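You operate a simulated robot arm through the tools that you are given. There is no shell and no other tool.

You run a simulated robot arm. Do the job below in one go: nothing can be reset, and whatever is moved stays where it is left.

## Task
Lay the 200 mm short bar at the fence, slide stop 2 against it and lock it.
Fine: the other short bars and stop 1 stay as they are.

The check looks at the end state, three seconds after you hand in, the way a careful person would. Anything else that was tipped, shoved, dropped, spilled or broken makes it a failure.

## Robot
A 7-joint arm with a fingered hand, fixed in place. Base frame: the origin is on the floor under the middle of its stand, x ahead of it, y to its left, z up; the work surface is at about z = 880. Readings come in mm, degrees, newtons and seconds.
It reaches about 1023 mm from its shoulder. Its first joint turns from -166.0 to 166.0 degrees. Payload 4 kg.
The tool frame sits at the grasp point between the pads (the TCP): z along the fingers, y along the line on which they close. The tips reach 30 mm beyond it. The gripper opens to 104 mm; its body begins 35 mm behind the TCP. The gripper is a hand of 4 fingers: y runs from the thumb to the fingers, the wrist lies at [-15, -113, -190] in the tool frame, and closing takes about 1.5 s.
Orientation is told as [roll, pitch, yaw] about the base's x, y, z axes, in that order, counted from this pose: with the fingers straight down and the wrist toward the robot, the tool's x, y and z point along [0, 1, 0], [1, 0, 0] and [0, 0, -1] of the base frame.

## Interface
- The arm moves only by the tool play_rows. Its argument "deltas" is a list of rows, each a list of 6 numbers: the shift along the tool's x, y, z in mm, then the turn, a rotation vector about the tool's x, y, z in degrees. In form: [[x, y, z, rx, ry, rz], ...]. A call has 1 to 20 rows; each row is the pose to reach, as a shift and turn from the pose commanded when the call began, along the tool's axes at that moment. "gripper" is the opening, from 0 (shut) to 1 (fully open), set as the call begins (left out, the last holds). A row lasts 0.2 s, in which the tool goes at most 50 mm and 8.6 degrees; a call with a longer step from one row to the next is refused whole, and so is a gripper value outside its range. A pose out of reach is approached as far as the arm can. The call stops where the force on the tool passes 40 N (or 10 N more than at its start, if that is more) or the arm is blocked; 0.2 s more then pass. Each finger travels about 153 mm/s and halts on what it meets, pressing with about 28 N; the grip force reading is that of the motor and also rises with nothing between the fingers. The clock runs only during rows and for 0.2 s after the last one: add rows that repeat a pose to give the fingers time. It gives the time, the measured TCP pose, the force on the tool (base axes), the opening and the grip force at its end, in the units of the frame above (readings bear some noise), with the torque about the TCP (base axes, N m) and any sound that the robot's microphone picked up.
- Cameras (640 x 400 px; columns grow to the right, rows downward): "scene" is fixed at [399, 649.3, 1464.3]; the picture's right is [-0.77, -0.64, 0.00], its down [-0.28, 0.33, -0.90] and it looks along [0.57, -0.69, -0.43] (base axes); focal length 323 px, centre (320, 200). "wrist" rides on the gripper at [61, -92, -130] in the tool frame; the picture's right is [-0.81, 0.28, -0.52], its down [-0.53, -0.71, 0.46] and it looks along [-0.24, 0.64, 0.72] (tool axes); focal length 275 px, centre (320, 200).
- snapshot(camera): a new picture of that camera. The clock stands still meanwhile.
- finger_targets(index, middle, ring, thumb_bend, thumb_turn): sets how far each is bent, from 0 (flat) to 1 (curled in); at 0.3 the hand is open as for a grip, at 0.7 the pads meet at the TCP. One left out holds its place. A second passes; each finger stops where it meets its share of the squeeze, and holds until it gets a number again. A gripper value or a shape takes the hand back. It gives what a move gives, with no picture; readings hold the bend of each and the force on the fingers (four entries, about 0 where the hand has none), thumb and palm. thumb_turn goes from beside the hand (0) to across from the fingers (1), as for a grip.
- set_grasp(shape): the hand has 4 fingers and takes this shape, open, in about a second: jaw (thumb against the fingers, like two jaws); tri (thumb and two fingers); tip (a fingertip pinch); poke (one finger out to press); point (the index stretched); flat (the hand flat); cup (the hand cupped); fist (a fist). The gripper value then closes the fingers along that shape, each until it touches; the sizes above hold for jaw. It gives what a move gives, with no picture.
- probe_pixels(camera, pixels): for up to 12 pixels [column, row] of the newest picture of that camera ("zoom" is the newest enlarged one), the place [x, y, z] in the base frame of the surface seen there, good to about 2 mm. The clock stands still meanwhile.
- zoom(camera, box): a new picture of the part [left, top, right, bottom] of that camera's present view, enlarged. The clock stands still meanwhile.
- job_done(): hands the job in; it is judged then, once.

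Open the gripper and draw the arm clear of the work before you hand the job in, unless the task says otherwise.

The tools are called after "Call:" as a command line: name --pt "numbers of a row" for each row, then --argument value for the rest, lists and objects as JSON in quotes. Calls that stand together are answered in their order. play_rows: Moves the arm, as the interface text tells. Its arguments: {"type":"object","properties":{"deltas":{"type":"array","items":{"type":"array","items":{"type":"number"}}},"gripper":{"type":"number"}},"required":["deltas"]} The other tools are called the same way: set_grasp (shape) gives the hand a shape; finger_targets (index, middle, ring, thumb_bend, thumb_turn) moves the fingers one by one; snapshot (camera) takes a picture; probe_pixels (camera, pixels) gives the place of the surface under pixels of a picture; zoom (camera, box) takes an enlarged picture of a part of a camera's view; job_done () hands the job in.

At the start:

```text
clock: 0.0
ee_pos: [609.5, -71.7, 1307.2]
ee_rot: [0.1, 0.0, 0.0]
contact_force: [0.1, -0.4, -0.2]
wrist_torque: [-0.02, 0.0, 0.0]
finger_gap: 103.7
finger_force: 0.1
shape: jaw
bend: [0.3, 0.3, 0.3, 0.3, 0.98]
finger forces: [0.1, 0.0, 0.0, 0.0, 0.1, 0.1]
```

scene: 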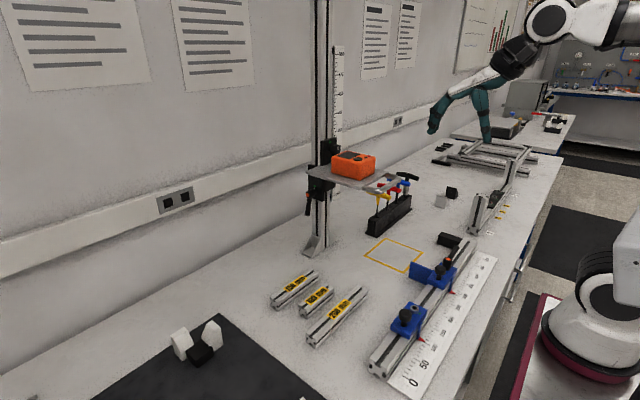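
wrist: 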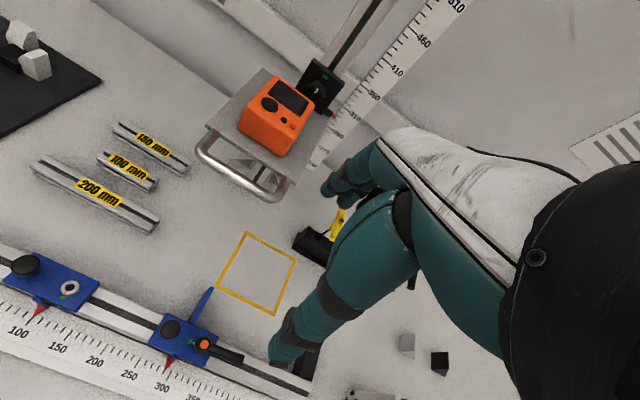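

I start by looking closely at the rail with the two blue stops (scene about columns 370-500, rows 230-390) and the bars (around 270-370, 265-345).

Call:
zoom --camera "scene" --box '[350, 220, 510, 400]'

Call:
zoom --camera "scene" --box '[250, 230, 410, 350]'

Call:
zoom --camera "wrist" --box '[0, 230, 320, 400]'

```text
2.22 times, centred on (430, 310) of scene
```

zoom: 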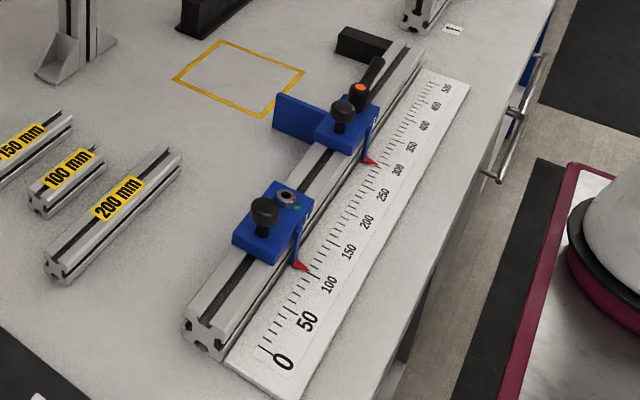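

```text
3.33 times, centred on (330, 290) of scene
```

zoom: 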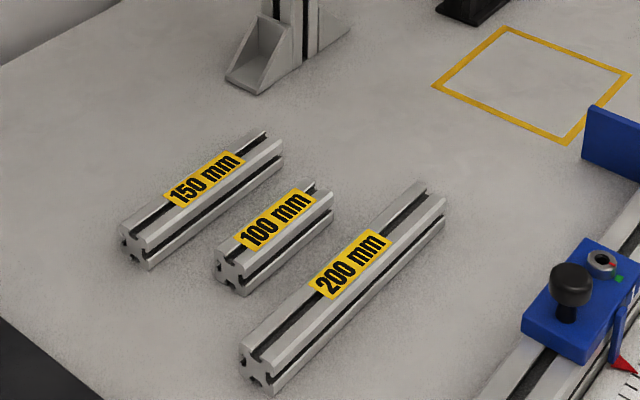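

```text
2.00 times, centred on (160, 315) of wrist
```

zoom: 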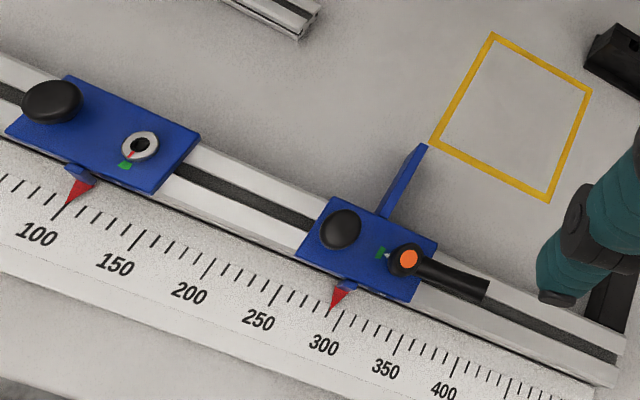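

The rail carries two blue stops; the left has a ring with a red/green mark, the right has a paddle and a lever. I look closer at each, and at the black block near scene (450,240), which may be the fence.

Call:
zoom --camera "scene" --box '[400, 220, 490, 300]'

Call:
zoom --camera "scene" --box '[380, 290, 450, 350]'

Call:
zoom --camera "scene" --box '[420, 130, 560, 250]'

Call:
zoom --camera "wrist" --box '[140, 270, 320, 400]'

```text
5.00 times, centred on (445, 260) of scene
```

zoom: 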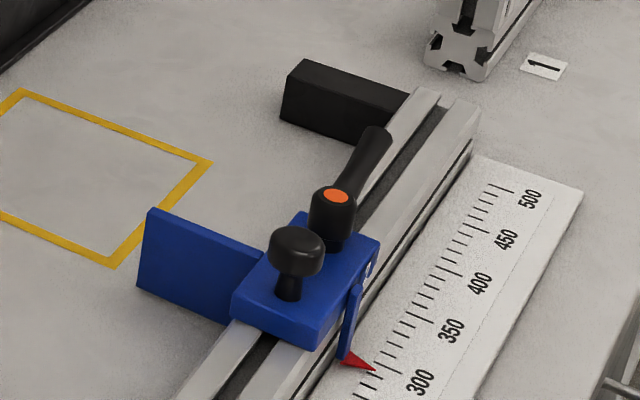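

```text
6.67 times, centred on (415, 320) of scene
```

zoom: 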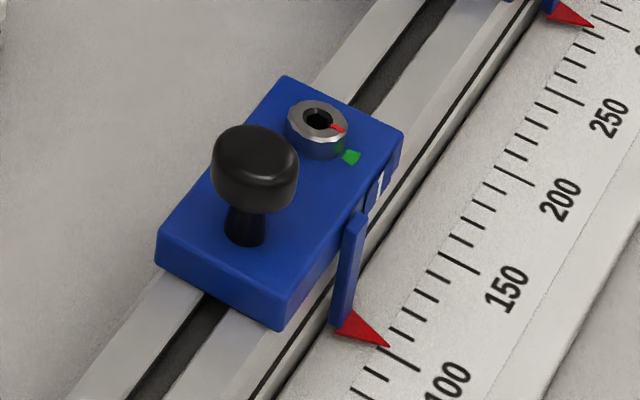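

```text
3.33 times, centred on (490, 190) of scene
```

zoom: 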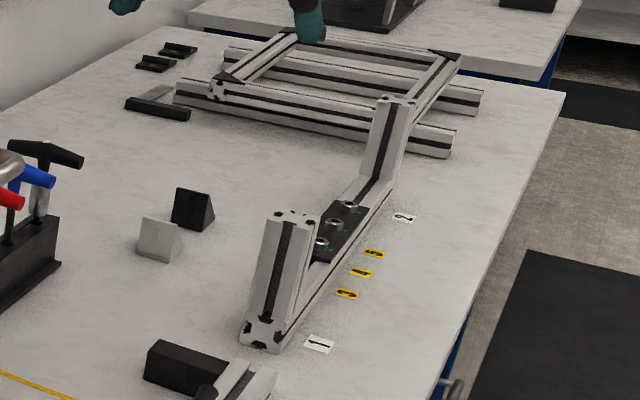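

```text
3.08 times, centred on (230, 335) of wrist
```

zoom: 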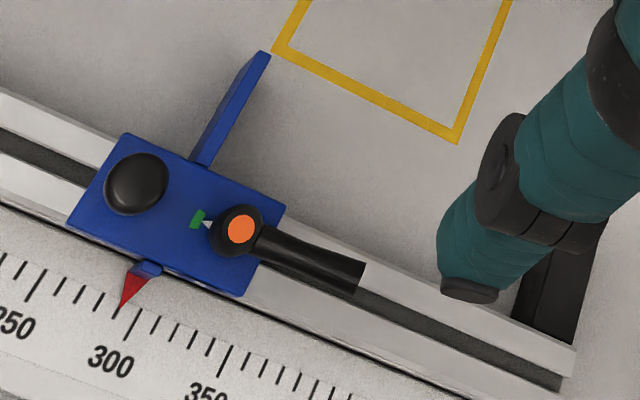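

The far black block by the rail's end (zoom 285-410, 60-150) looks like the fence, with stop 2's paddle facing it. I probe positions of the fence, stops, rail and bars.

Call:
zoom --camera "scene" --box '[400, 220, 490, 300]'

Call:
probe_pixels --camera "zoom" --pixels '[[305, 63], [283, 82], [283, 118], [400, 95], [385, 140], [350, 90], [150, 212], [140, 285], [255, 250], [200, 270], [425, 90], [475, 115]]'

Call:
probe_pixels --camera "zoom" --pixels '[[337, 196], [375, 132], [355, 180], [295, 240], [290, 285], [380, 240], [320, 345], [235, 295], [310, 215], [372, 368], [510, 192], [410, 375]]'

Call:
probe_pixels --camera "scene" --pixels '[[310, 330], [315, 342], [323, 345], [361, 288], [367, 292], [353, 286], [340, 305], [301, 310], [332, 290], [272, 296], [318, 272], [407, 377]]'

```text
5.00 times, centred on (445, 260) of scene
```

zoom: 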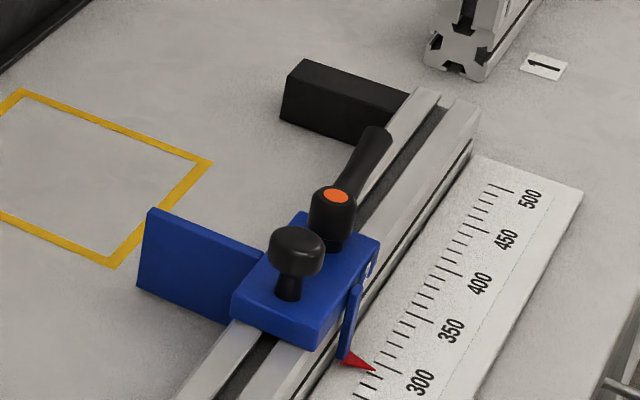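

```text
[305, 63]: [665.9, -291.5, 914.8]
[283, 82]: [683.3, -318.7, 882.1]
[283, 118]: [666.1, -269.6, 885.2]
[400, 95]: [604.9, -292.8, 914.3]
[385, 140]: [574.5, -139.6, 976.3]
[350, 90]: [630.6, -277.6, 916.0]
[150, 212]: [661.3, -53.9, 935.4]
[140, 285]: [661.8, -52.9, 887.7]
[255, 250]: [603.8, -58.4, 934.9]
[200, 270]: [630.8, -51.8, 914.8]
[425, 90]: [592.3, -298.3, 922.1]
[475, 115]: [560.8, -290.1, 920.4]
```

```text
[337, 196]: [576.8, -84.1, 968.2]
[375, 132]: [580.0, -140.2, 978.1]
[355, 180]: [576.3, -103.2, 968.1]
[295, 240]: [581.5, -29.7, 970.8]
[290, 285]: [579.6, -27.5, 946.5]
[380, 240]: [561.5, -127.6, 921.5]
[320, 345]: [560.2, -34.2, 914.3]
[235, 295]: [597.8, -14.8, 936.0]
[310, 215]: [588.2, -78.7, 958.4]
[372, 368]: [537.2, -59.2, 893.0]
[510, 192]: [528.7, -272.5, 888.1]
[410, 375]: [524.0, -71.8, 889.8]
```

```text
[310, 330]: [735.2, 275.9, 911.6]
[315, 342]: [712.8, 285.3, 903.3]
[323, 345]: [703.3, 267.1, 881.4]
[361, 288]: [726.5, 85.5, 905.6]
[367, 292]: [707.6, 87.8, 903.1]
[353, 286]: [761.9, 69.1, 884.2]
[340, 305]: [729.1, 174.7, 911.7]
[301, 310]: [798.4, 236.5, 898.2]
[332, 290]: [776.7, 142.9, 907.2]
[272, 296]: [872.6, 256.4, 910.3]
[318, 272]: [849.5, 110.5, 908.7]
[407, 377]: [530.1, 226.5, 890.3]
```

Stop 2's paddle is at y≈-54 and the fence's near face around y≈-268, with the rail along y. I zoom tightly on stop 2's lever and the stop 1 lock to read their marks.

Call:
zoom --camera "wrist" --box '[155, 295, 225, 365]'

Call:
zoom --camera "wrist" --box '[30, 270, 100, 320]'

Call:
zoom --camera "scene" --box '[430, 250, 480, 300]'

Call:
zoom --camera "wrist" --box '[20, 110, 200, 240]'

```text
5.71 times, centred on (190, 330) of wrist
```

zoom: 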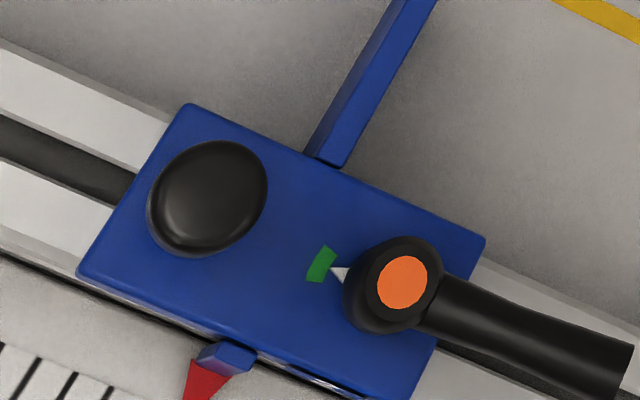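

```text
8.00 times, centred on (65, 295) of wrist
```

zoom: 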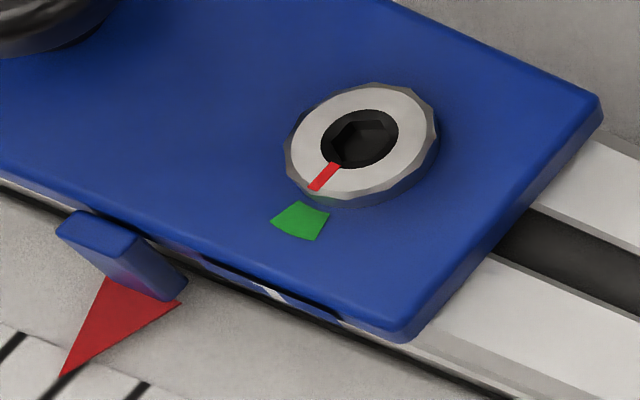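

```text
8.00 times, centred on (455, 275) of scene
```

zoom: 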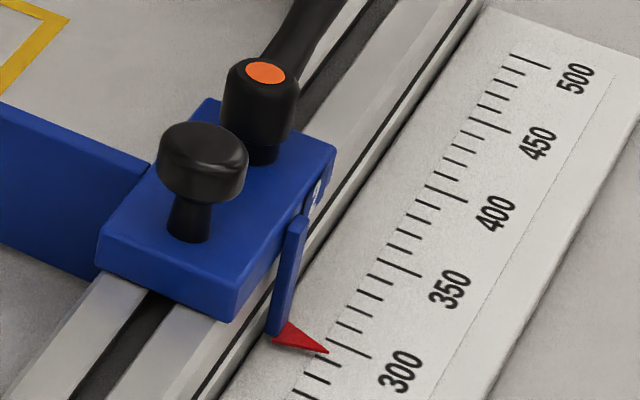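

```text
3.08 times, centred on (110, 175) of wrist
```

zoom: 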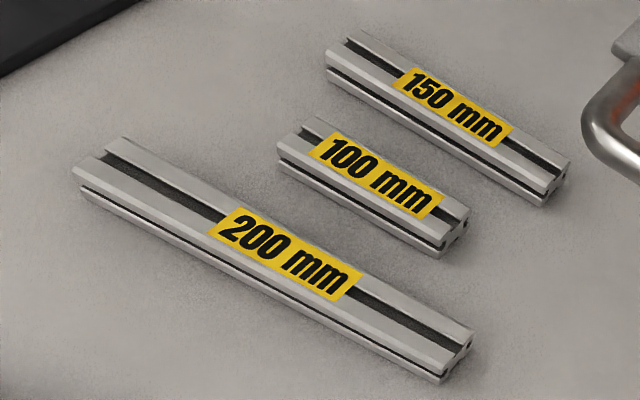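

Both pointers (white on stop 2's lever hub, red on stop 1's ring) sit at a green tag. I compare with the bolts on the frame for what green means, and check the stop's side label.

Call:
zoom --camera "scene" --box '[476, 180, 516, 220]'

Call:
zoom --camera "scene" --box '[455, 255, 475, 275]'

Call:
zoom --camera "scene" --box '[405, 300, 435, 330]'

Call:
zoom --camera "scene" --box '[350, 160, 450, 240]'

Call:
zoom --camera "scene" --box '[340, 0, 530, 100]'

```text
10.00 times, centred on (496, 200) of scene
```

zoom: 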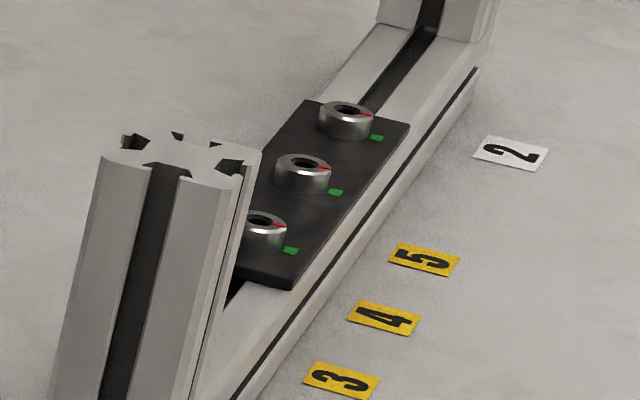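

```text
16.00 times, centred on (465, 265) of scene
```

zoom: 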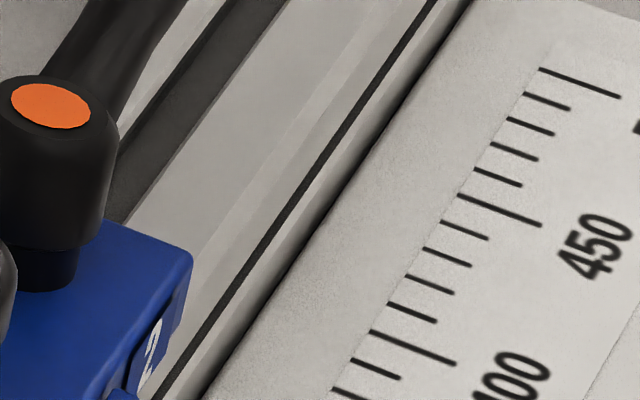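

```text
13.33 times, centred on (420, 315) of scene
```

zoom: 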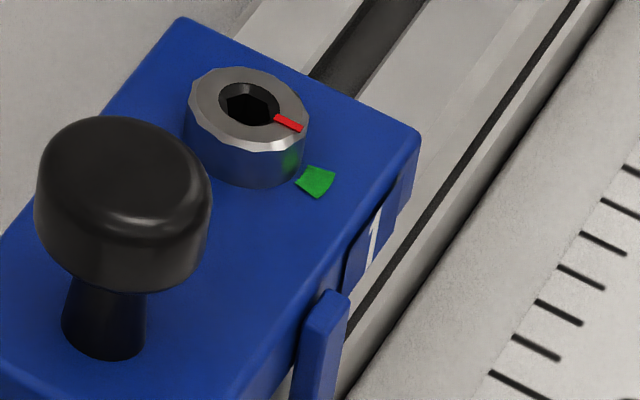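

```text
5.00 times, centred on (400, 200) of scene
```

zoom: 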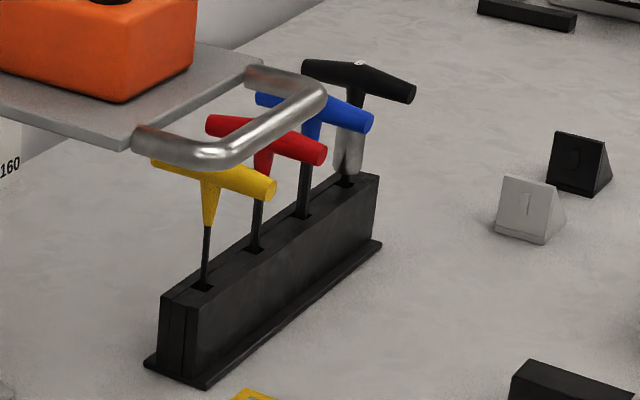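

```text
3.37 times, centred on (435, 50) of scene
```

zoom: 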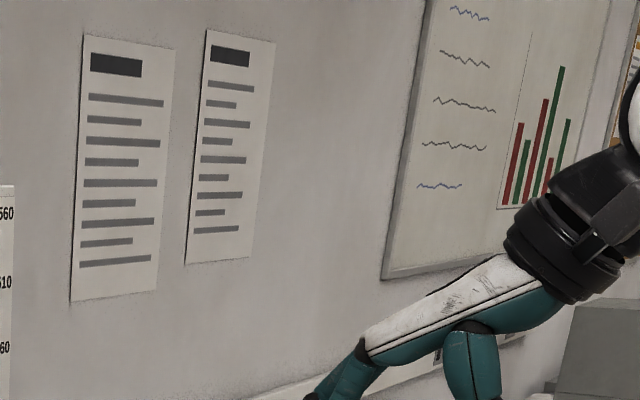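

All screws sit at green, so green most likely means tight; stop 2 is then probably locked now. I probe obstacles (tower, shelf, tray, T-handles) and more exact edges of stop 2 and the fence.

Call:
probe_pixels --camera "scene" --pixels '[[355, 160], [372, 165], [400, 185], [310, 165], [320, 230], [413, 175], [388, 215], [440, 202], [452, 193], [375, 245], [422, 255], [328, 130]]'

Call:
zoom --camera "scene" --box '[425, 225, 475, 275]'

Call:
probe_pixels --camera "zoom" --pixels '[[160, 130], [150, 110], [200, 125], [250, 145], [180, 60], [230, 75], [280, 90], [350, 95], [300, 140], [110, 85], [300, 190], [130, 60]]'

```text
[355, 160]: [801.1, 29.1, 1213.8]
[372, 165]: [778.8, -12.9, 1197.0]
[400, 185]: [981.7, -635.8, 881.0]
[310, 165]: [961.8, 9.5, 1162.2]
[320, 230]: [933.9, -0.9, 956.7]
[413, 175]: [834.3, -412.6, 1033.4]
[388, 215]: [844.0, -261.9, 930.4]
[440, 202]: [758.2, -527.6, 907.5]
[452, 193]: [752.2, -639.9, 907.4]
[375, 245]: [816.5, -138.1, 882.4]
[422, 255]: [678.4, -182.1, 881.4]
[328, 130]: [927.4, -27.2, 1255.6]
```

```text
8.00 times, centred on (450, 250) of scene
```

zoom: 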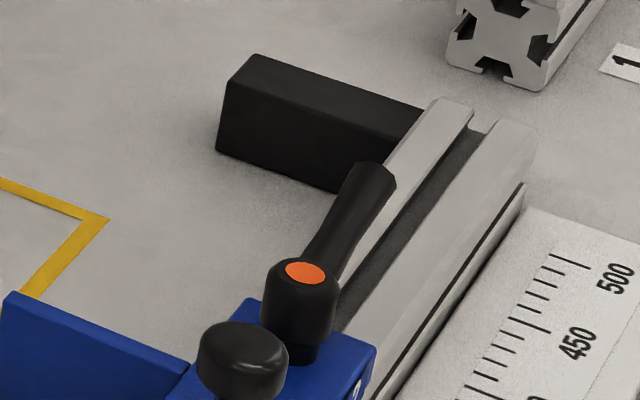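

```text
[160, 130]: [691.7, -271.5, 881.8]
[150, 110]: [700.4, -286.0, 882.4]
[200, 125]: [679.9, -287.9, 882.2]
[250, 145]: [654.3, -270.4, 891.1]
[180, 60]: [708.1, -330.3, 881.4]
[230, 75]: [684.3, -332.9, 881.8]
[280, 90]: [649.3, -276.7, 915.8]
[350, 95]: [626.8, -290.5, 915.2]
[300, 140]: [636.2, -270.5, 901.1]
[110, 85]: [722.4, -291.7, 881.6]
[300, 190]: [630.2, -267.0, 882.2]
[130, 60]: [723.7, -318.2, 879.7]
```

I probe stop 2's outline and paddle thickness from the wrist camera view (corners near zoom (190,105), (485,238), paddle edges near (310,155) and (340,165)).

Call:
zoom --camera "wrist" --box '[155, 285, 235, 365]'

Call:
probe_pixels --camera "zoom" --pixels '[[168, 173], [75, 315], [425, 292], [380, 390], [280, 210], [292, 225], [300, 215], [360, 60], [375, 75], [355, 325], [185, 250], [540, 385]]'

Call:
zoom --camera "wrist" --box '[0, 230, 120, 330]'

```text
5.00 times, centred on (195, 325) of wrist
```

zoom: 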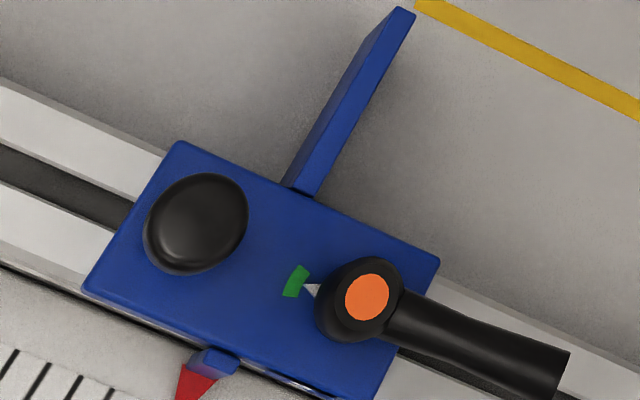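

```text
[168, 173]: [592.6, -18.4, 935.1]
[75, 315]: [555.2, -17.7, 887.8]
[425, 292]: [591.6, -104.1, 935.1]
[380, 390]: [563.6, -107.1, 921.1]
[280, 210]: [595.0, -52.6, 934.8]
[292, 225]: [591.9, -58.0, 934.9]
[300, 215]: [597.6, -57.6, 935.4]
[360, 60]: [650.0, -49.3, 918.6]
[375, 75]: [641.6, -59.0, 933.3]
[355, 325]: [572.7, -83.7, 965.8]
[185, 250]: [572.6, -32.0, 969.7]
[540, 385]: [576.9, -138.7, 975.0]
```

```text
4.00 times, centred on (60, 280) of wrist
```

zoom: 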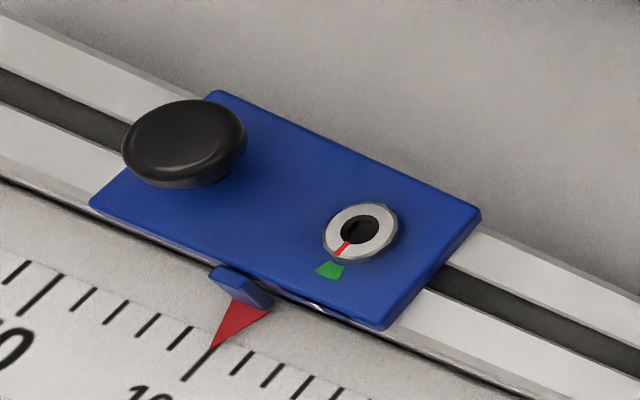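

Stop 2's body spans y≈-15…-107, paddle y≈-53…-61, fence face y≈-270, so about 7-9 mm of slack for a 200 mm bar. Now I look at the hand itself in the scene view to understand its fingers.

Call:
zoom --camera "scene" --box '[410, 20, 570, 150]'

Call:
probe_pixels --camera "zoom" --pixels '[[90, 440], [70, 400], [280, 430], [300, 350], [310, 450]]'

```text
3.08 times, centred on (490, 85) of scene
```

zoom: 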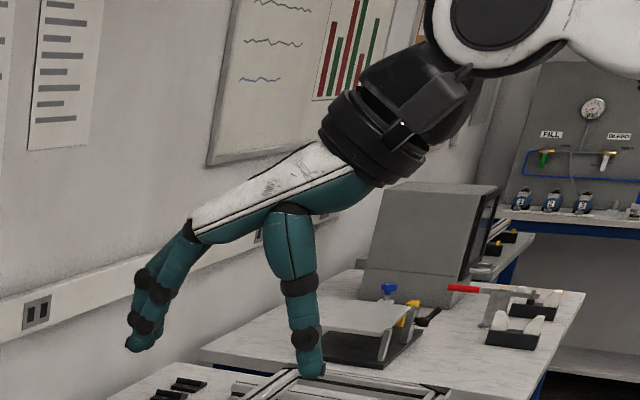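

```text
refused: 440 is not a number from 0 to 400
```

The hand has a thumb (zoom 300,330) and three adjacent fingers (zoom 150,310). I probe the fingertips to get their spread relative to the TCP.

Call:
zoom --camera "scene" --box '[410, 50, 530, 150]'

Call:
probe_pixels --camera "zoom" --pixels '[[95, 320], [90, 300], [115, 290], [110, 335], [150, 265], [410, 345], [390, 345], [400, 365], [395, 320], [385, 225], [120, 240], [300, 170]]'

Call:
snapshot --camera "wrist"

Call:
probe_pixels --camera "wrist" --pixels '[[330, 185], [350, 175], [360, 210], [380, 180], [400, 200], [285, 350], [300, 335], [340, 290], [330, 370], [370, 230], [450, 160], [450, 230]]'

```text
4.00 times, centred on (470, 100) of scene
```

zoom: 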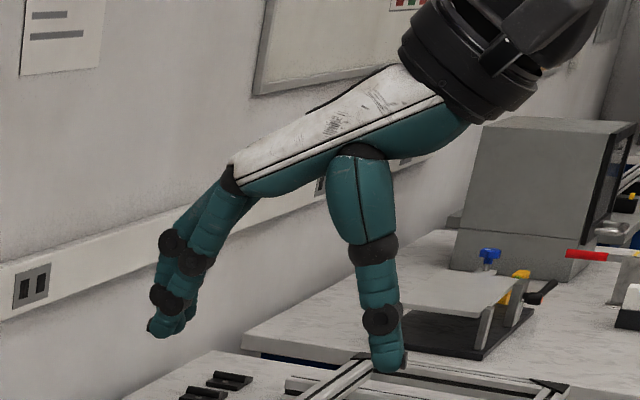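

```text
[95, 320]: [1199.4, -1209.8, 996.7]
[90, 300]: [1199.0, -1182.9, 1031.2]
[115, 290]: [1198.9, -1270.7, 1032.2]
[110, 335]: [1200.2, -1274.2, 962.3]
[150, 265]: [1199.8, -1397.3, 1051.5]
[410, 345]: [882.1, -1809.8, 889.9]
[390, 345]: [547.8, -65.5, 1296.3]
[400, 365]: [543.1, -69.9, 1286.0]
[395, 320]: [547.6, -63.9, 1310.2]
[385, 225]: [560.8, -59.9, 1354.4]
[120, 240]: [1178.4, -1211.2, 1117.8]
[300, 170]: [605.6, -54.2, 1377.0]
```

```text
taken
```

wrist: 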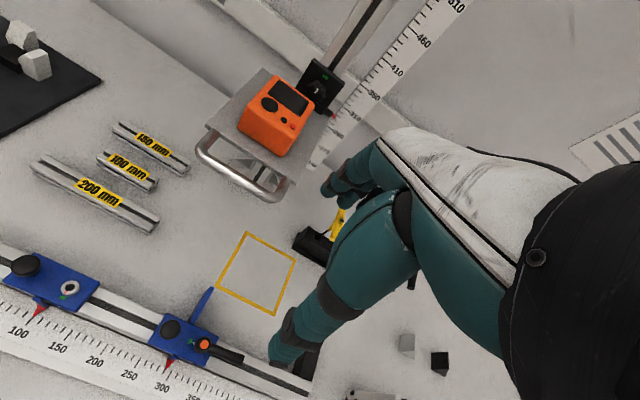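

```text
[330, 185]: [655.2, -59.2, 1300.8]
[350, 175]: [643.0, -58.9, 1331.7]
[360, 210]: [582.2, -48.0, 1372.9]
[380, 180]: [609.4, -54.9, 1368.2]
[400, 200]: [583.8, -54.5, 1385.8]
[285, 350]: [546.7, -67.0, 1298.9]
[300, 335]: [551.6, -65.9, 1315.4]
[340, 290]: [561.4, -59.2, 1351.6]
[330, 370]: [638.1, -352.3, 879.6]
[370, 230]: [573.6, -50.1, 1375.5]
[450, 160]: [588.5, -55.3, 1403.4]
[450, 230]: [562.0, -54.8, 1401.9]
```

The thumb tip sits at x≈547 and the nearest finger side at y≈-59. I probe the finger joints visible in the same zoom at (170,240), (200,262), (165,300), (157,328).

Call:
probe_pixels --camera "zoom" --pixels '[[172, 240], [198, 263], [165, 298], [157, 328], [180, 320], [190, 300], [215, 215], [200, 200], [240, 180], [185, 250], [175, 290], [190, 325]]'

```text
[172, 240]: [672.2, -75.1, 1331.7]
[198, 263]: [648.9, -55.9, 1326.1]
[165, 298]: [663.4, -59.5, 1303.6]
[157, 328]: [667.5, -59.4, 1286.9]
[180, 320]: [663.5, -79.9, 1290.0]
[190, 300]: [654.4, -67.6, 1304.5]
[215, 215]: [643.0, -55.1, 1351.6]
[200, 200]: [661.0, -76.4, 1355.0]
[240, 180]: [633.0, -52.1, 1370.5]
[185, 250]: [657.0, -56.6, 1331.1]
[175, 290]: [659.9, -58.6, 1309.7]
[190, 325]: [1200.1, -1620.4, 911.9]
```

Index and middle fingers sit just +6 and -15 mm in y of the TCP, so the default pose grips across x, right for the lever handle (along y at x≈577, z≈972). I move above the handle at z≈1060 first.

Call:
play_rows --pt "-8 -5 40 0 0 0" --pt "-16 -10 80 0 0 0" --pt "-25 -16 120 0 0 0" --pt "-33 -21 160 0 0 0" --pt "-42 -27 205 0 0 0" --pt "-50 -32 247 0 0 0" --pt "-50 -32 247 0 0 0" --gripper 1

Call:
snapshot --camera "wrist"

Call:
snapshot --camera "scene"

```text
clock: 1.6
ee_pos: [590.7, -124.5, 1075.4]
ee_rot: [-0.1, 0.1, 0.1]
contact_force: [0.7, -0.3, 0.4]
wrist_torque: [0.0, -0.01, -0.01]
finger_gap: 103.5
finger_force: 0.1
shape: jaw
bend: [0.3, 0.3, 0.3, 0.3, 0.98]
finger forces: [0.0, 0.1, 0.0, 0.1, 0.1, 0.0]
out of reach, approached as far as the arm can: row 6, 7
```

```text
taken
```

wrist: 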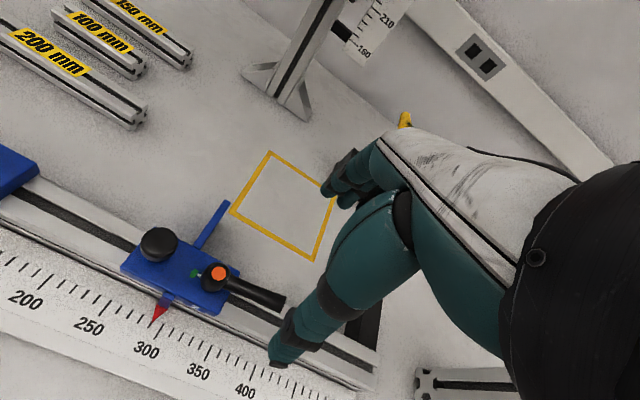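

```text
taken
```

scene: 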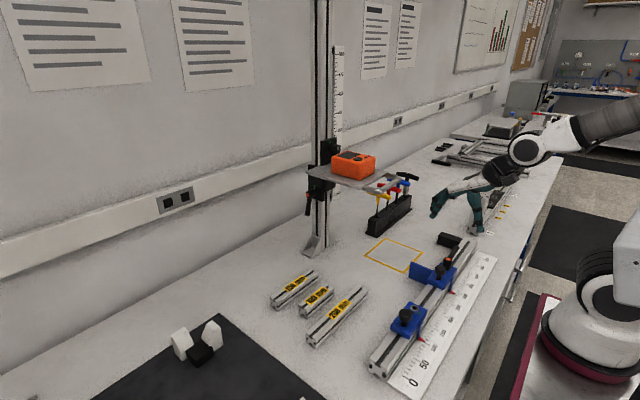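

The pose stalled at x≈590, z≈1075 – the arm hit a limit there. I probe the arm's links in the scene view (base near (590,290), wrist near (528,150)) to understand the geometry.

Call:
probe_pixels --camera "scene" --pixels '[[585, 275], [575, 320], [620, 250], [605, 360], [528, 150], [565, 130], [600, 125], [630, 115], [500, 168], [460, 185], [475, 225], [437, 205]]'

Call:
zoom --camera "scene" --box '[400, 80, 640, 280]'

```text
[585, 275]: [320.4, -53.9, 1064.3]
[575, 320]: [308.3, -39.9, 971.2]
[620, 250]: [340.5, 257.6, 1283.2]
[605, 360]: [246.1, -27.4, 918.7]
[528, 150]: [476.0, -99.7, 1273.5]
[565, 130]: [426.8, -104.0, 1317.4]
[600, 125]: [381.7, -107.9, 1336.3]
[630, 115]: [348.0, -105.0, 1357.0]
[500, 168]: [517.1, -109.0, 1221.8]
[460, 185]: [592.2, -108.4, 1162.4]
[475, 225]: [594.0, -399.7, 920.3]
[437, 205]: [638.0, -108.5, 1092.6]
```

```text
2.00 times, centred on (520, 180) of scene
```

zoom: 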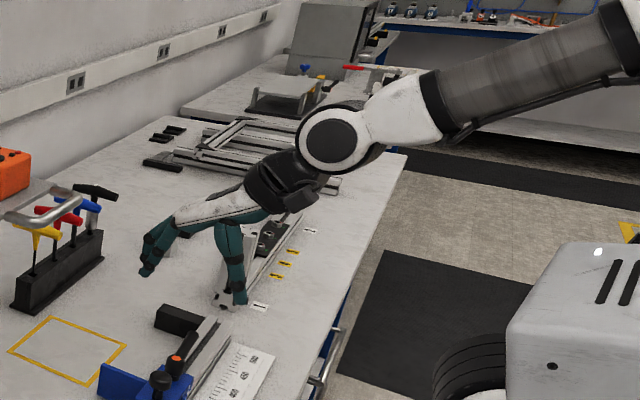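

The forearm and wrist look as expected for a 7-joint arm, but I want to know what the white object at the lower right (column 560-640, rows 200-400) is.

Call:
zoom --camera "scene" --box '[480, 190, 640, 400]'

Call:
probe_pixels --camera "zoom" --pixels '[[500, 150], [560, 100], [620, 200], [400, 250], [450, 270], [350, 330], [400, 330], [500, 350], [300, 390], [590, 300], [330, 250], [470, 210]]'

```text
1.90 times, centred on (560, 295) of scene
```

zoom: 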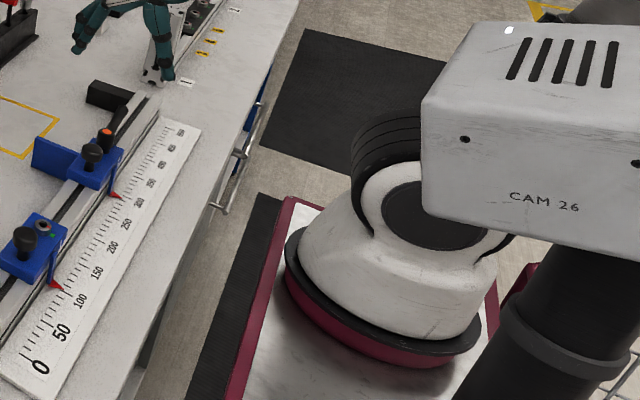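

```text
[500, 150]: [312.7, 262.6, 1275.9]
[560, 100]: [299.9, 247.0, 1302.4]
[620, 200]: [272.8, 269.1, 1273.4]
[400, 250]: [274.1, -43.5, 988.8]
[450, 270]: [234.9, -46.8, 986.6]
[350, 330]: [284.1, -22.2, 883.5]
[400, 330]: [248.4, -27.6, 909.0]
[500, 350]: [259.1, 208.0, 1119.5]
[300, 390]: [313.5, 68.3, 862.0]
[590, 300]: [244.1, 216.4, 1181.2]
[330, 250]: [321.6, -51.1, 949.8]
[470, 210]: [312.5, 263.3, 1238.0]
```

The arm is simply too close to itself with the wrist at x≈477 in this orientation ("CAM 26" on a post at (300,250,1280) is also to be avoided). I try tilting the hand 30° about base y so the wrist moves forward over the TCP, while rising a bit.

Call:
play_rows --pt "0 0 -20 0 0 0" --pt "0 0 -40 7.5 0 0" --pt "0 0 -40 15 0 0" --pt "0 0 -40 22.5 0 0" --pt "0 0 -40 30 0 0" --pt "0 0 -40 30 0 0"

```text
clock: 3.0
ee_pos: [590.5, -125.3, 1114.0]
ee_rot: [0.0, 30.0, -0.1]
contact_force: [-0.7, -0.5, 0.4]
wrist_torque: [0.0, 0.01, 0.0]
finger_gap: 103.9
finger_force: 0.0
shape: jaw
bend: [0.3, 0.3, 0.3, 0.3, 0.98]
finger forces: [0.0, 0.1, 0.1, 0.0, 0.0, 0.0]
```

The tilt is reached (pitch 30). Now I descend toward (577,-124,1010), staying above the handle (top z≈978).

Call:
play_rows --pt "0 14 33 0 0 0" --pt "0 27 65 0 0 0" --pt "0 40.3 96.8 0 0 0" --pt "0 40.3 96.8 0 0 0"

Call:
snapshot --camera "wrist"

Call:
zoom --camera "scene" --box '[390, 130, 590, 300]'

```text
clock: 4.0
ee_pos: [575.0, -124.1, 1008.8]
ee_rot: [0.0, 30.0, 0.1]
contact_force: [-0.1, 0.2, 0.0]
wrist_torque: [0.02, -0.04, 0.01]
finger_gap: 103.7
finger_force: 0.0
shape: jaw
bend: [0.3, 0.3, 0.3, 0.3, 0.98]
finger forces: [0.0, 0.1, 0.1, 0.1, 0.0, 0.0]
```

```text
taken
```

wrist: 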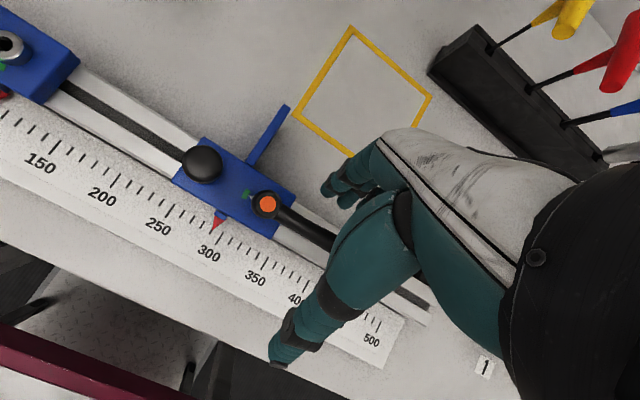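

```text
2.35 times, centred on (490, 215) of scene
```

zoom: 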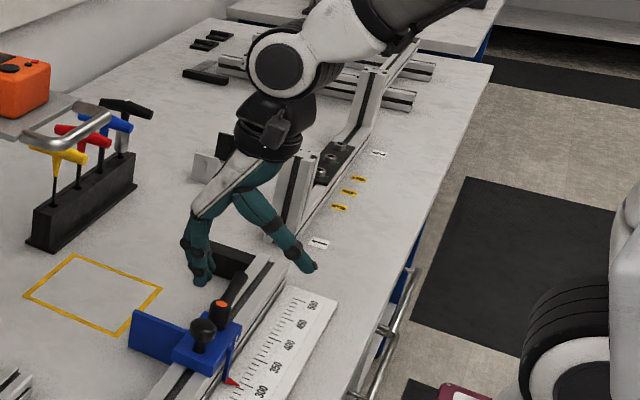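

The arm can work here with pitch 30; TCP is now at (575,-124,1009) straddling the lever handle. I lower to about (577,-128,976) with the hand open.

Call:
play_rows --pt "-2 9 14 0 0 0" --pt "-4 18.2 27.5 0 0 0" --pt "-4 18.2 27.5 0 0 0"

Call:
snapshot --camera "wrist"

Call:
zoom --camera "scene" --box '[420, 180, 540, 300]'

```text
clock: 4.8
ee_pos: [578.2, -127.3, 978.9]
ee_rot: [0.0, 30.0, 0.1]
contact_force: [-0.5, 0.8, -0.2]
wrist_torque: [-0.02, 0.01, 0.03]
finger_gap: 103.9
finger_force: 0.0
shape: jaw
bend: [0.3, 0.3, 0.3, 0.3, 0.98]
finger forces: [0.1, 0.0, 0.0, 0.1, 0.0, 0.0]
```

```text
taken
```

wrist: 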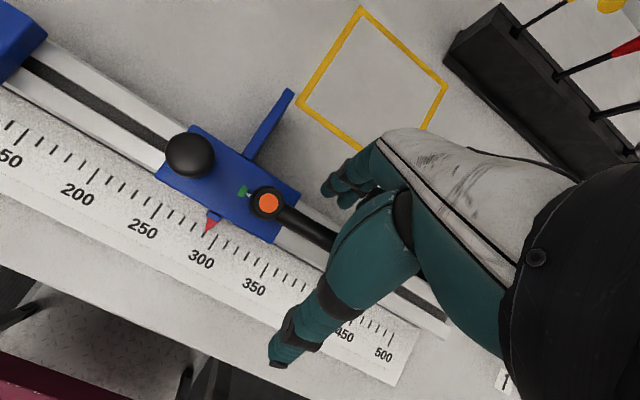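

```text
3.33 times, centred on (480, 240) of scene
```

zoom: 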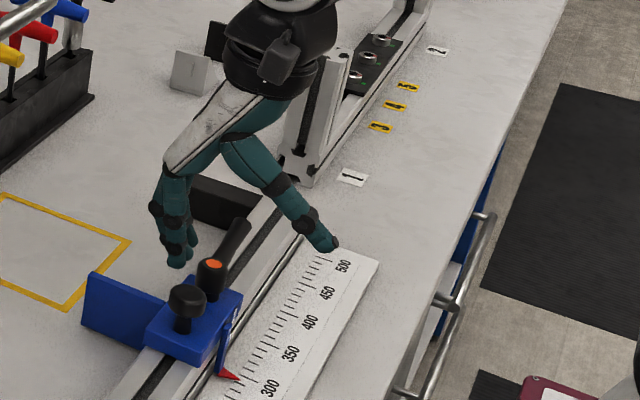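

The hand straddles the handle correctly. I shift 6 mm along tool y to centre the handle between thumb and fingers, then close on it.

Call:
play_rows --pt "0 6 0 0 0 0" --pt "0 6 0 0 0 0"

Call:
play_rows --pt "0 0 0 0 0 0" --pt "0 0 0 0 0 0" --pt "0 0 0 0 0 0" --pt "0 0 0 0 0 0" --pt "0 0 0 0 0 0" --pt "0 0 0 0 0 0" --pt "0 0 0 0 0 0" --pt "0 0 0 0 0 0" --gripper 0

Call:
snapshot --camera "wrist"

Call:
zoom --camera "scene" --box '[420, 180, 540, 300]'

```text
clock: 5.4
ee_pos: [583.6, -128.4, 976.2]
ee_rot: [-0.1, 30.1, 0.0]
contact_force: [0.4, 0.7, -0.6]
wrist_torque: [0.04, -0.02, 0.01]
finger_gap: 103.7
finger_force: 0.0
shape: jaw
bend: [0.3, 0.3, 0.3, 0.3, 0.98]
finger forces: [0.0, 0.0, 0.0, 0.0, 0.0, 0.0]
```

```text
clock: 7.2
ee_pos: [583.4, -127.7, 976.0]
ee_rot: [0.0, 30.1, 0.1]
contact_force: [-2.6, -3.6, -13.9]
wrist_torque: [-0.03, -0.04, -0.01]
finger_gap: 0.0
finger_force: 28.0
shape: jaw
bend: [0.72, 0.7, 0.7, 0.72, 1.0]
finger forces: [15.4, 1.4, 0.0, 0.0, 22.7, 0.1]
```

```text
taken
```

wrist: 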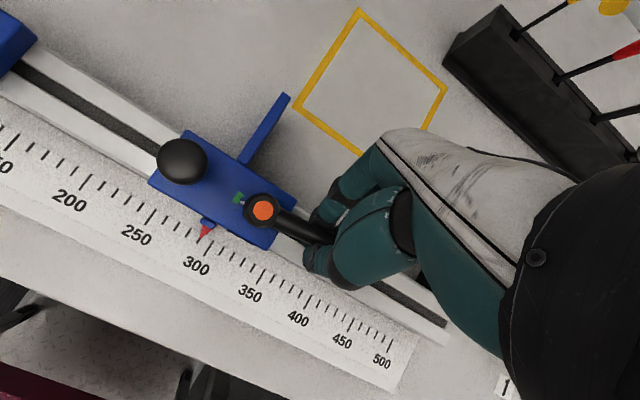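

```text
3.33 times, centred on (480, 240) of scene
```

zoom: 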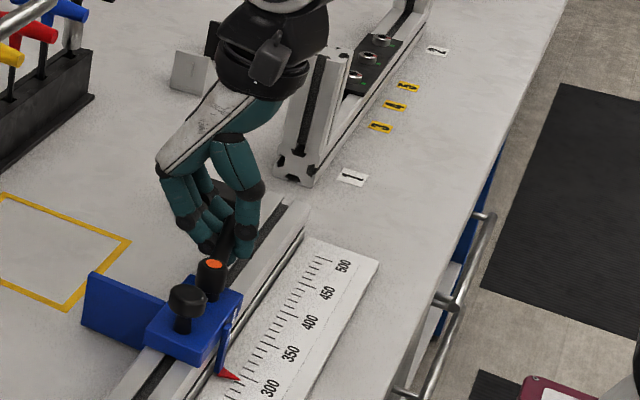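

Fingers closed (index 15 N, thumb 23 N) but the gap reads 0, so the fingertips may have met beneath the handle. I zoom to see how the handle sits.

Call:
zoom --camera "scene" --box '[460, 225, 510, 275]'

Call:
zoom --camera "wrist" --box '[220, 160, 360, 300]'

```text
8.00 times, centred on (485, 250) of scene
```

zoom: 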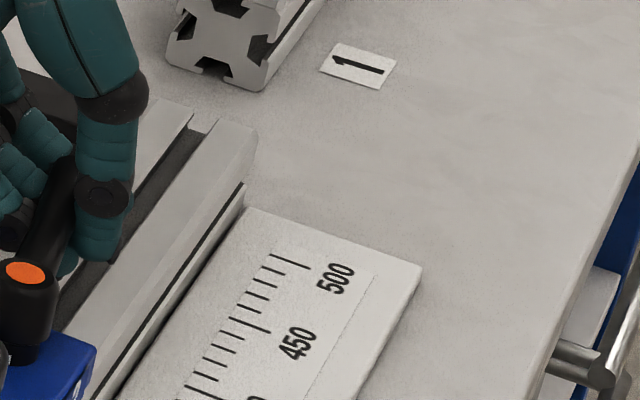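

```text
2.86 times, centred on (290, 230) of wrist
```

zoom: 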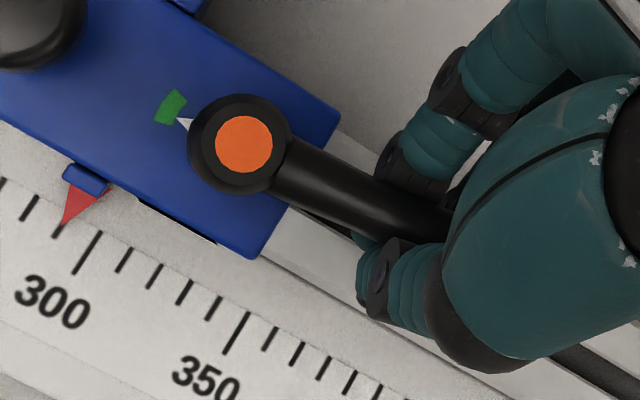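

The handle is enclosed between index and thumb, white pointer still on green. I now try turning the lever counter-clockwise (handle tip toward +x, loosening sense) by 8° about the hub at (577,-84), watching force.

Call:
play_rows --pt "0.6 2.6 -1.5 0 -2 -3.46" --pt "1.32 5.25 -3.03 0 -4 -6.93" --pt "1.32 5.25 -3.03 0 -4 -6.93"

Call:
zoom --camera "wrist" --box '[220, 160, 360, 300]'

```text
clock: 8.0
ee_pos: [591.3, -127.3, 974.5]
ee_rot: [0.0, 29.8, 8.1]
contact_force: [-1.0, -5.6, -10.7]
wrist_torque: [-0.08, -0.08, 0.0]
finger_gap: 0.0
finger_force: 28.3
shape: jaw
bend: [0.72, 0.7, 0.7, 0.73, 1.0]
finger forces: [15.1, 1.7, 0.0, 0.0, 23.5, 0.0]
```

```text
2.86 times, centred on (290, 230) of wrist
```

zoom: 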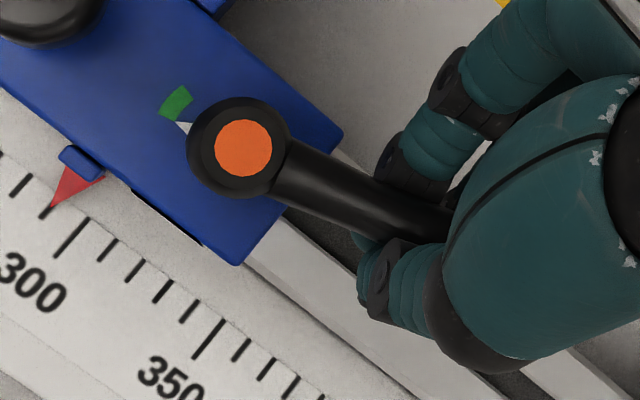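

The lever turned easily and the white pointer has moved off the green tag. I continue counter-clockwise another 32°.

Call:
play_rows --pt "1.32 5.25 -3.03 0 -4 -6.93" --pt "3.47 10.29 -5.94 0 -8 -13.86" --pt "6.4 15.02 -8.67 0 -12 -20.78" --pt "10.08 19.35 -11.17 0 -16 -27.71" --pt "10.08 19.35 -11.17 0 -16 -27.71"

Call:
snapshot --camera "wrist"

Call:
zoom --camera "wrist" --box '[220, 160, 360, 300]'

Call:
zoom --camera "scene" --box '[400, 180, 520, 300]'

```text
clock: 9.2
ee_pos: [612.1, -116.4, 974.9]
ee_rot: [0.0, 30.0, 40.1]
contact_force: [4.4, -6.0, -7.5]
wrist_torque: [-0.07, -0.14, 0.04]
finger_gap: 0.0
finger_force: 28.1
shape: jaw
bend: [0.72, 0.7, 0.7, 0.73, 1.0]
finger forces: [15.3, 2.3, 0.0, 0.0, 23.2, 0.0]
```

```text
taken
```

wrist: 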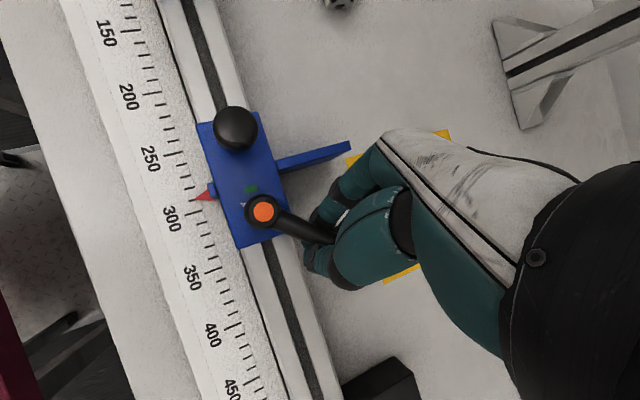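

```text
2.86 times, centred on (290, 230) of wrist
```

zoom: 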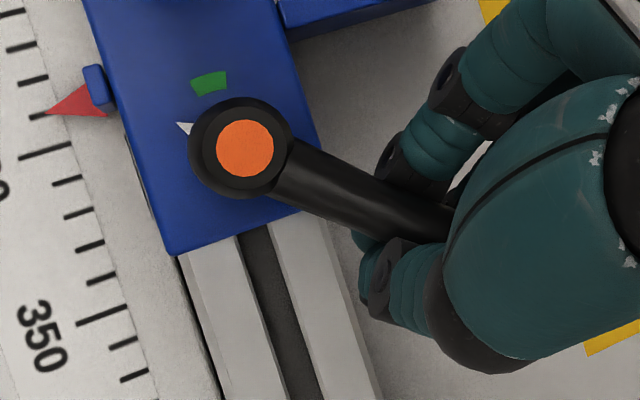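

```text
3.33 times, centred on (460, 240) of scene
```

zoom: 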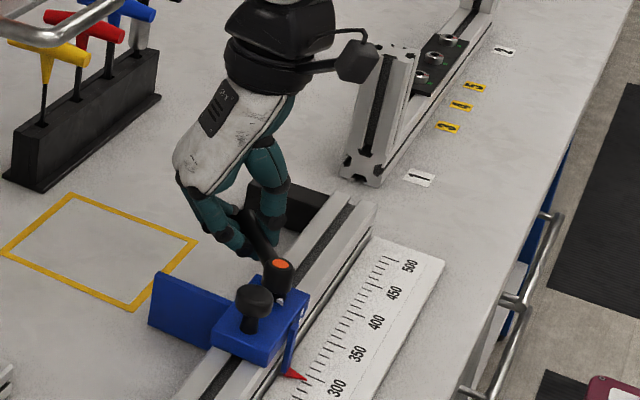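

The lever is 40° off with little resistance. I continue another 32° with the same local motion.

Call:
play_rows --pt "1.32 5.25 -3.03 0 -4 -6.93" --pt "3.47 10.29 -5.94 0 -8 -13.86" --pt "6.4 15.02 -8.67 0 -12 -20.78" --pt "10.08 19.35 -11.17 0 -16 -27.71" --pt "10.08 19.35 -11.17 0 -16 -27.71"

Call:
zoom --camera "wrist" --box '[200, 130, 360, 300]'

```text
clock: 10.4
ee_pos: [623.0, -91.1, 974.5]
ee_rot: [0.0, 30.0, 72.0]
contact_force: [17.3, -2.7, -4.5]
wrist_torque: [-0.03, -0.26, -0.02]
finger_gap: 0.4
finger_force: 28.2
shape: jaw
bend: [0.72, 0.7, 0.7, 0.73, 1.0]
finger forces: [15.3, 3.0, 0.0, 0.1, 24.9, 0.0]
```

```text
2.35 times, centred on (280, 215) of wrist
```

zoom: 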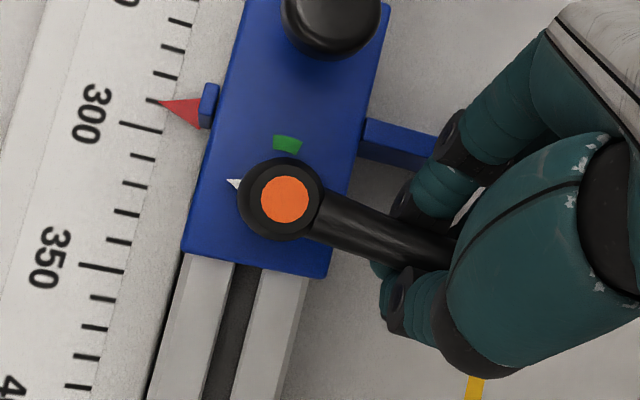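

At 72° a 17 N radial pull builds up, so my hub centre is a bit off. I widen the radius slightly while turning another 20° to about 92°.

Call:
play_rows --pt "-0.25 4.76 -2.75 0 -4 -6.93" --pt "2.0 10.2 -5.9 0 -8 -13.86" --pt "3.5 12.8 -7.4 0 -10 -17.3" --pt "3.5 12.8 -7.4 0 -10 -17.3"

Call:
zoom --camera "wrist" --box '[200, 130, 360, 300]'

Call:
zoom --camera "scene" --box '[400, 180, 520, 300]'

```text
clock: 11.4
ee_pos: [623.8, -76.9, 975.7]
ee_rot: [0.0, 30.1, 92.1]
contact_force: [14.3, -1.3, -6.5]
wrist_torque: [0.01, -0.18, -0.04]
finger_gap: 0.4
finger_force: 28.5
shape: jaw
bend: [0.72, 0.7, 0.7, 0.73, 1.0]
finger forces: [15.8, 2.8, 0.1, 0.0, 26.0, 0.0]
```

```text
2.35 times, centred on (280, 215) of wrist
```

zoom: 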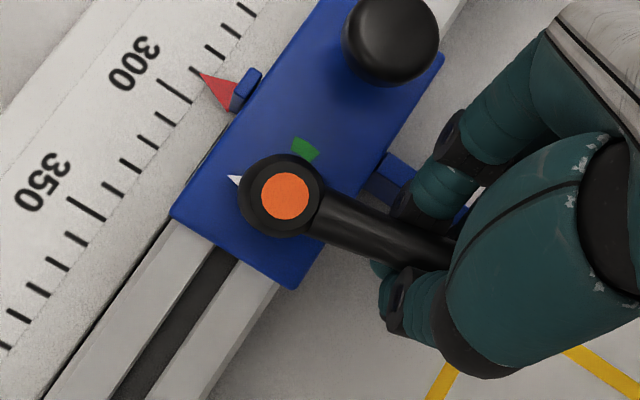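

```text
3.33 times, centred on (460, 240) of scene
```

zoom: 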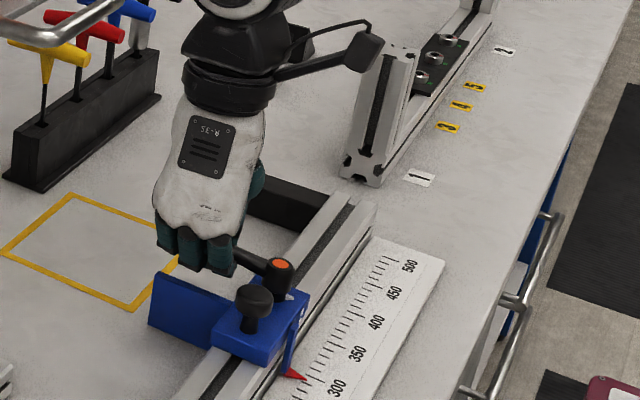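

Lever is now about 92° from green, pointing to +x. I open the fingers only slightly (paddle top is close below) and lift straight up.

Call:
play_rows --pt "0 0 0 0 0 0" --pt "0 0 0 0 0 0" --pt "0 0 0 0 0 0" --pt "0 0 0 0 0 0" --gripper 0.35

Call:
zoom --camera "wrist" --box '[200, 130, 360, 300]'

```text
clock: 12.4
ee_pos: [622.2, -78.1, 975.1]
ee_rot: [0.0, 30.0, 92.1]
contact_force: [-0.2, 0.5, -0.2]
wrist_torque: [-0.03, -0.01, -0.02]
finger_gap: 36.0
finger_force: 0.1
shape: jaw
bend: [0.74, 0.51, 0.49, 0.73, 1.0]
finger forces: [0.0, 0.1, 0.0, 0.0, 0.1, 0.1]
```

```text
2.35 times, centred on (280, 215) of wrist
```

zoom: 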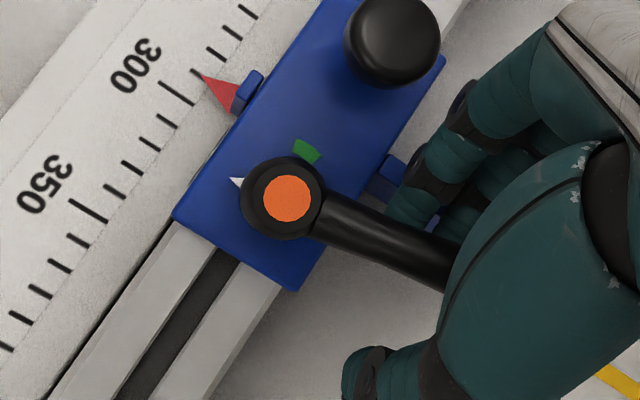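

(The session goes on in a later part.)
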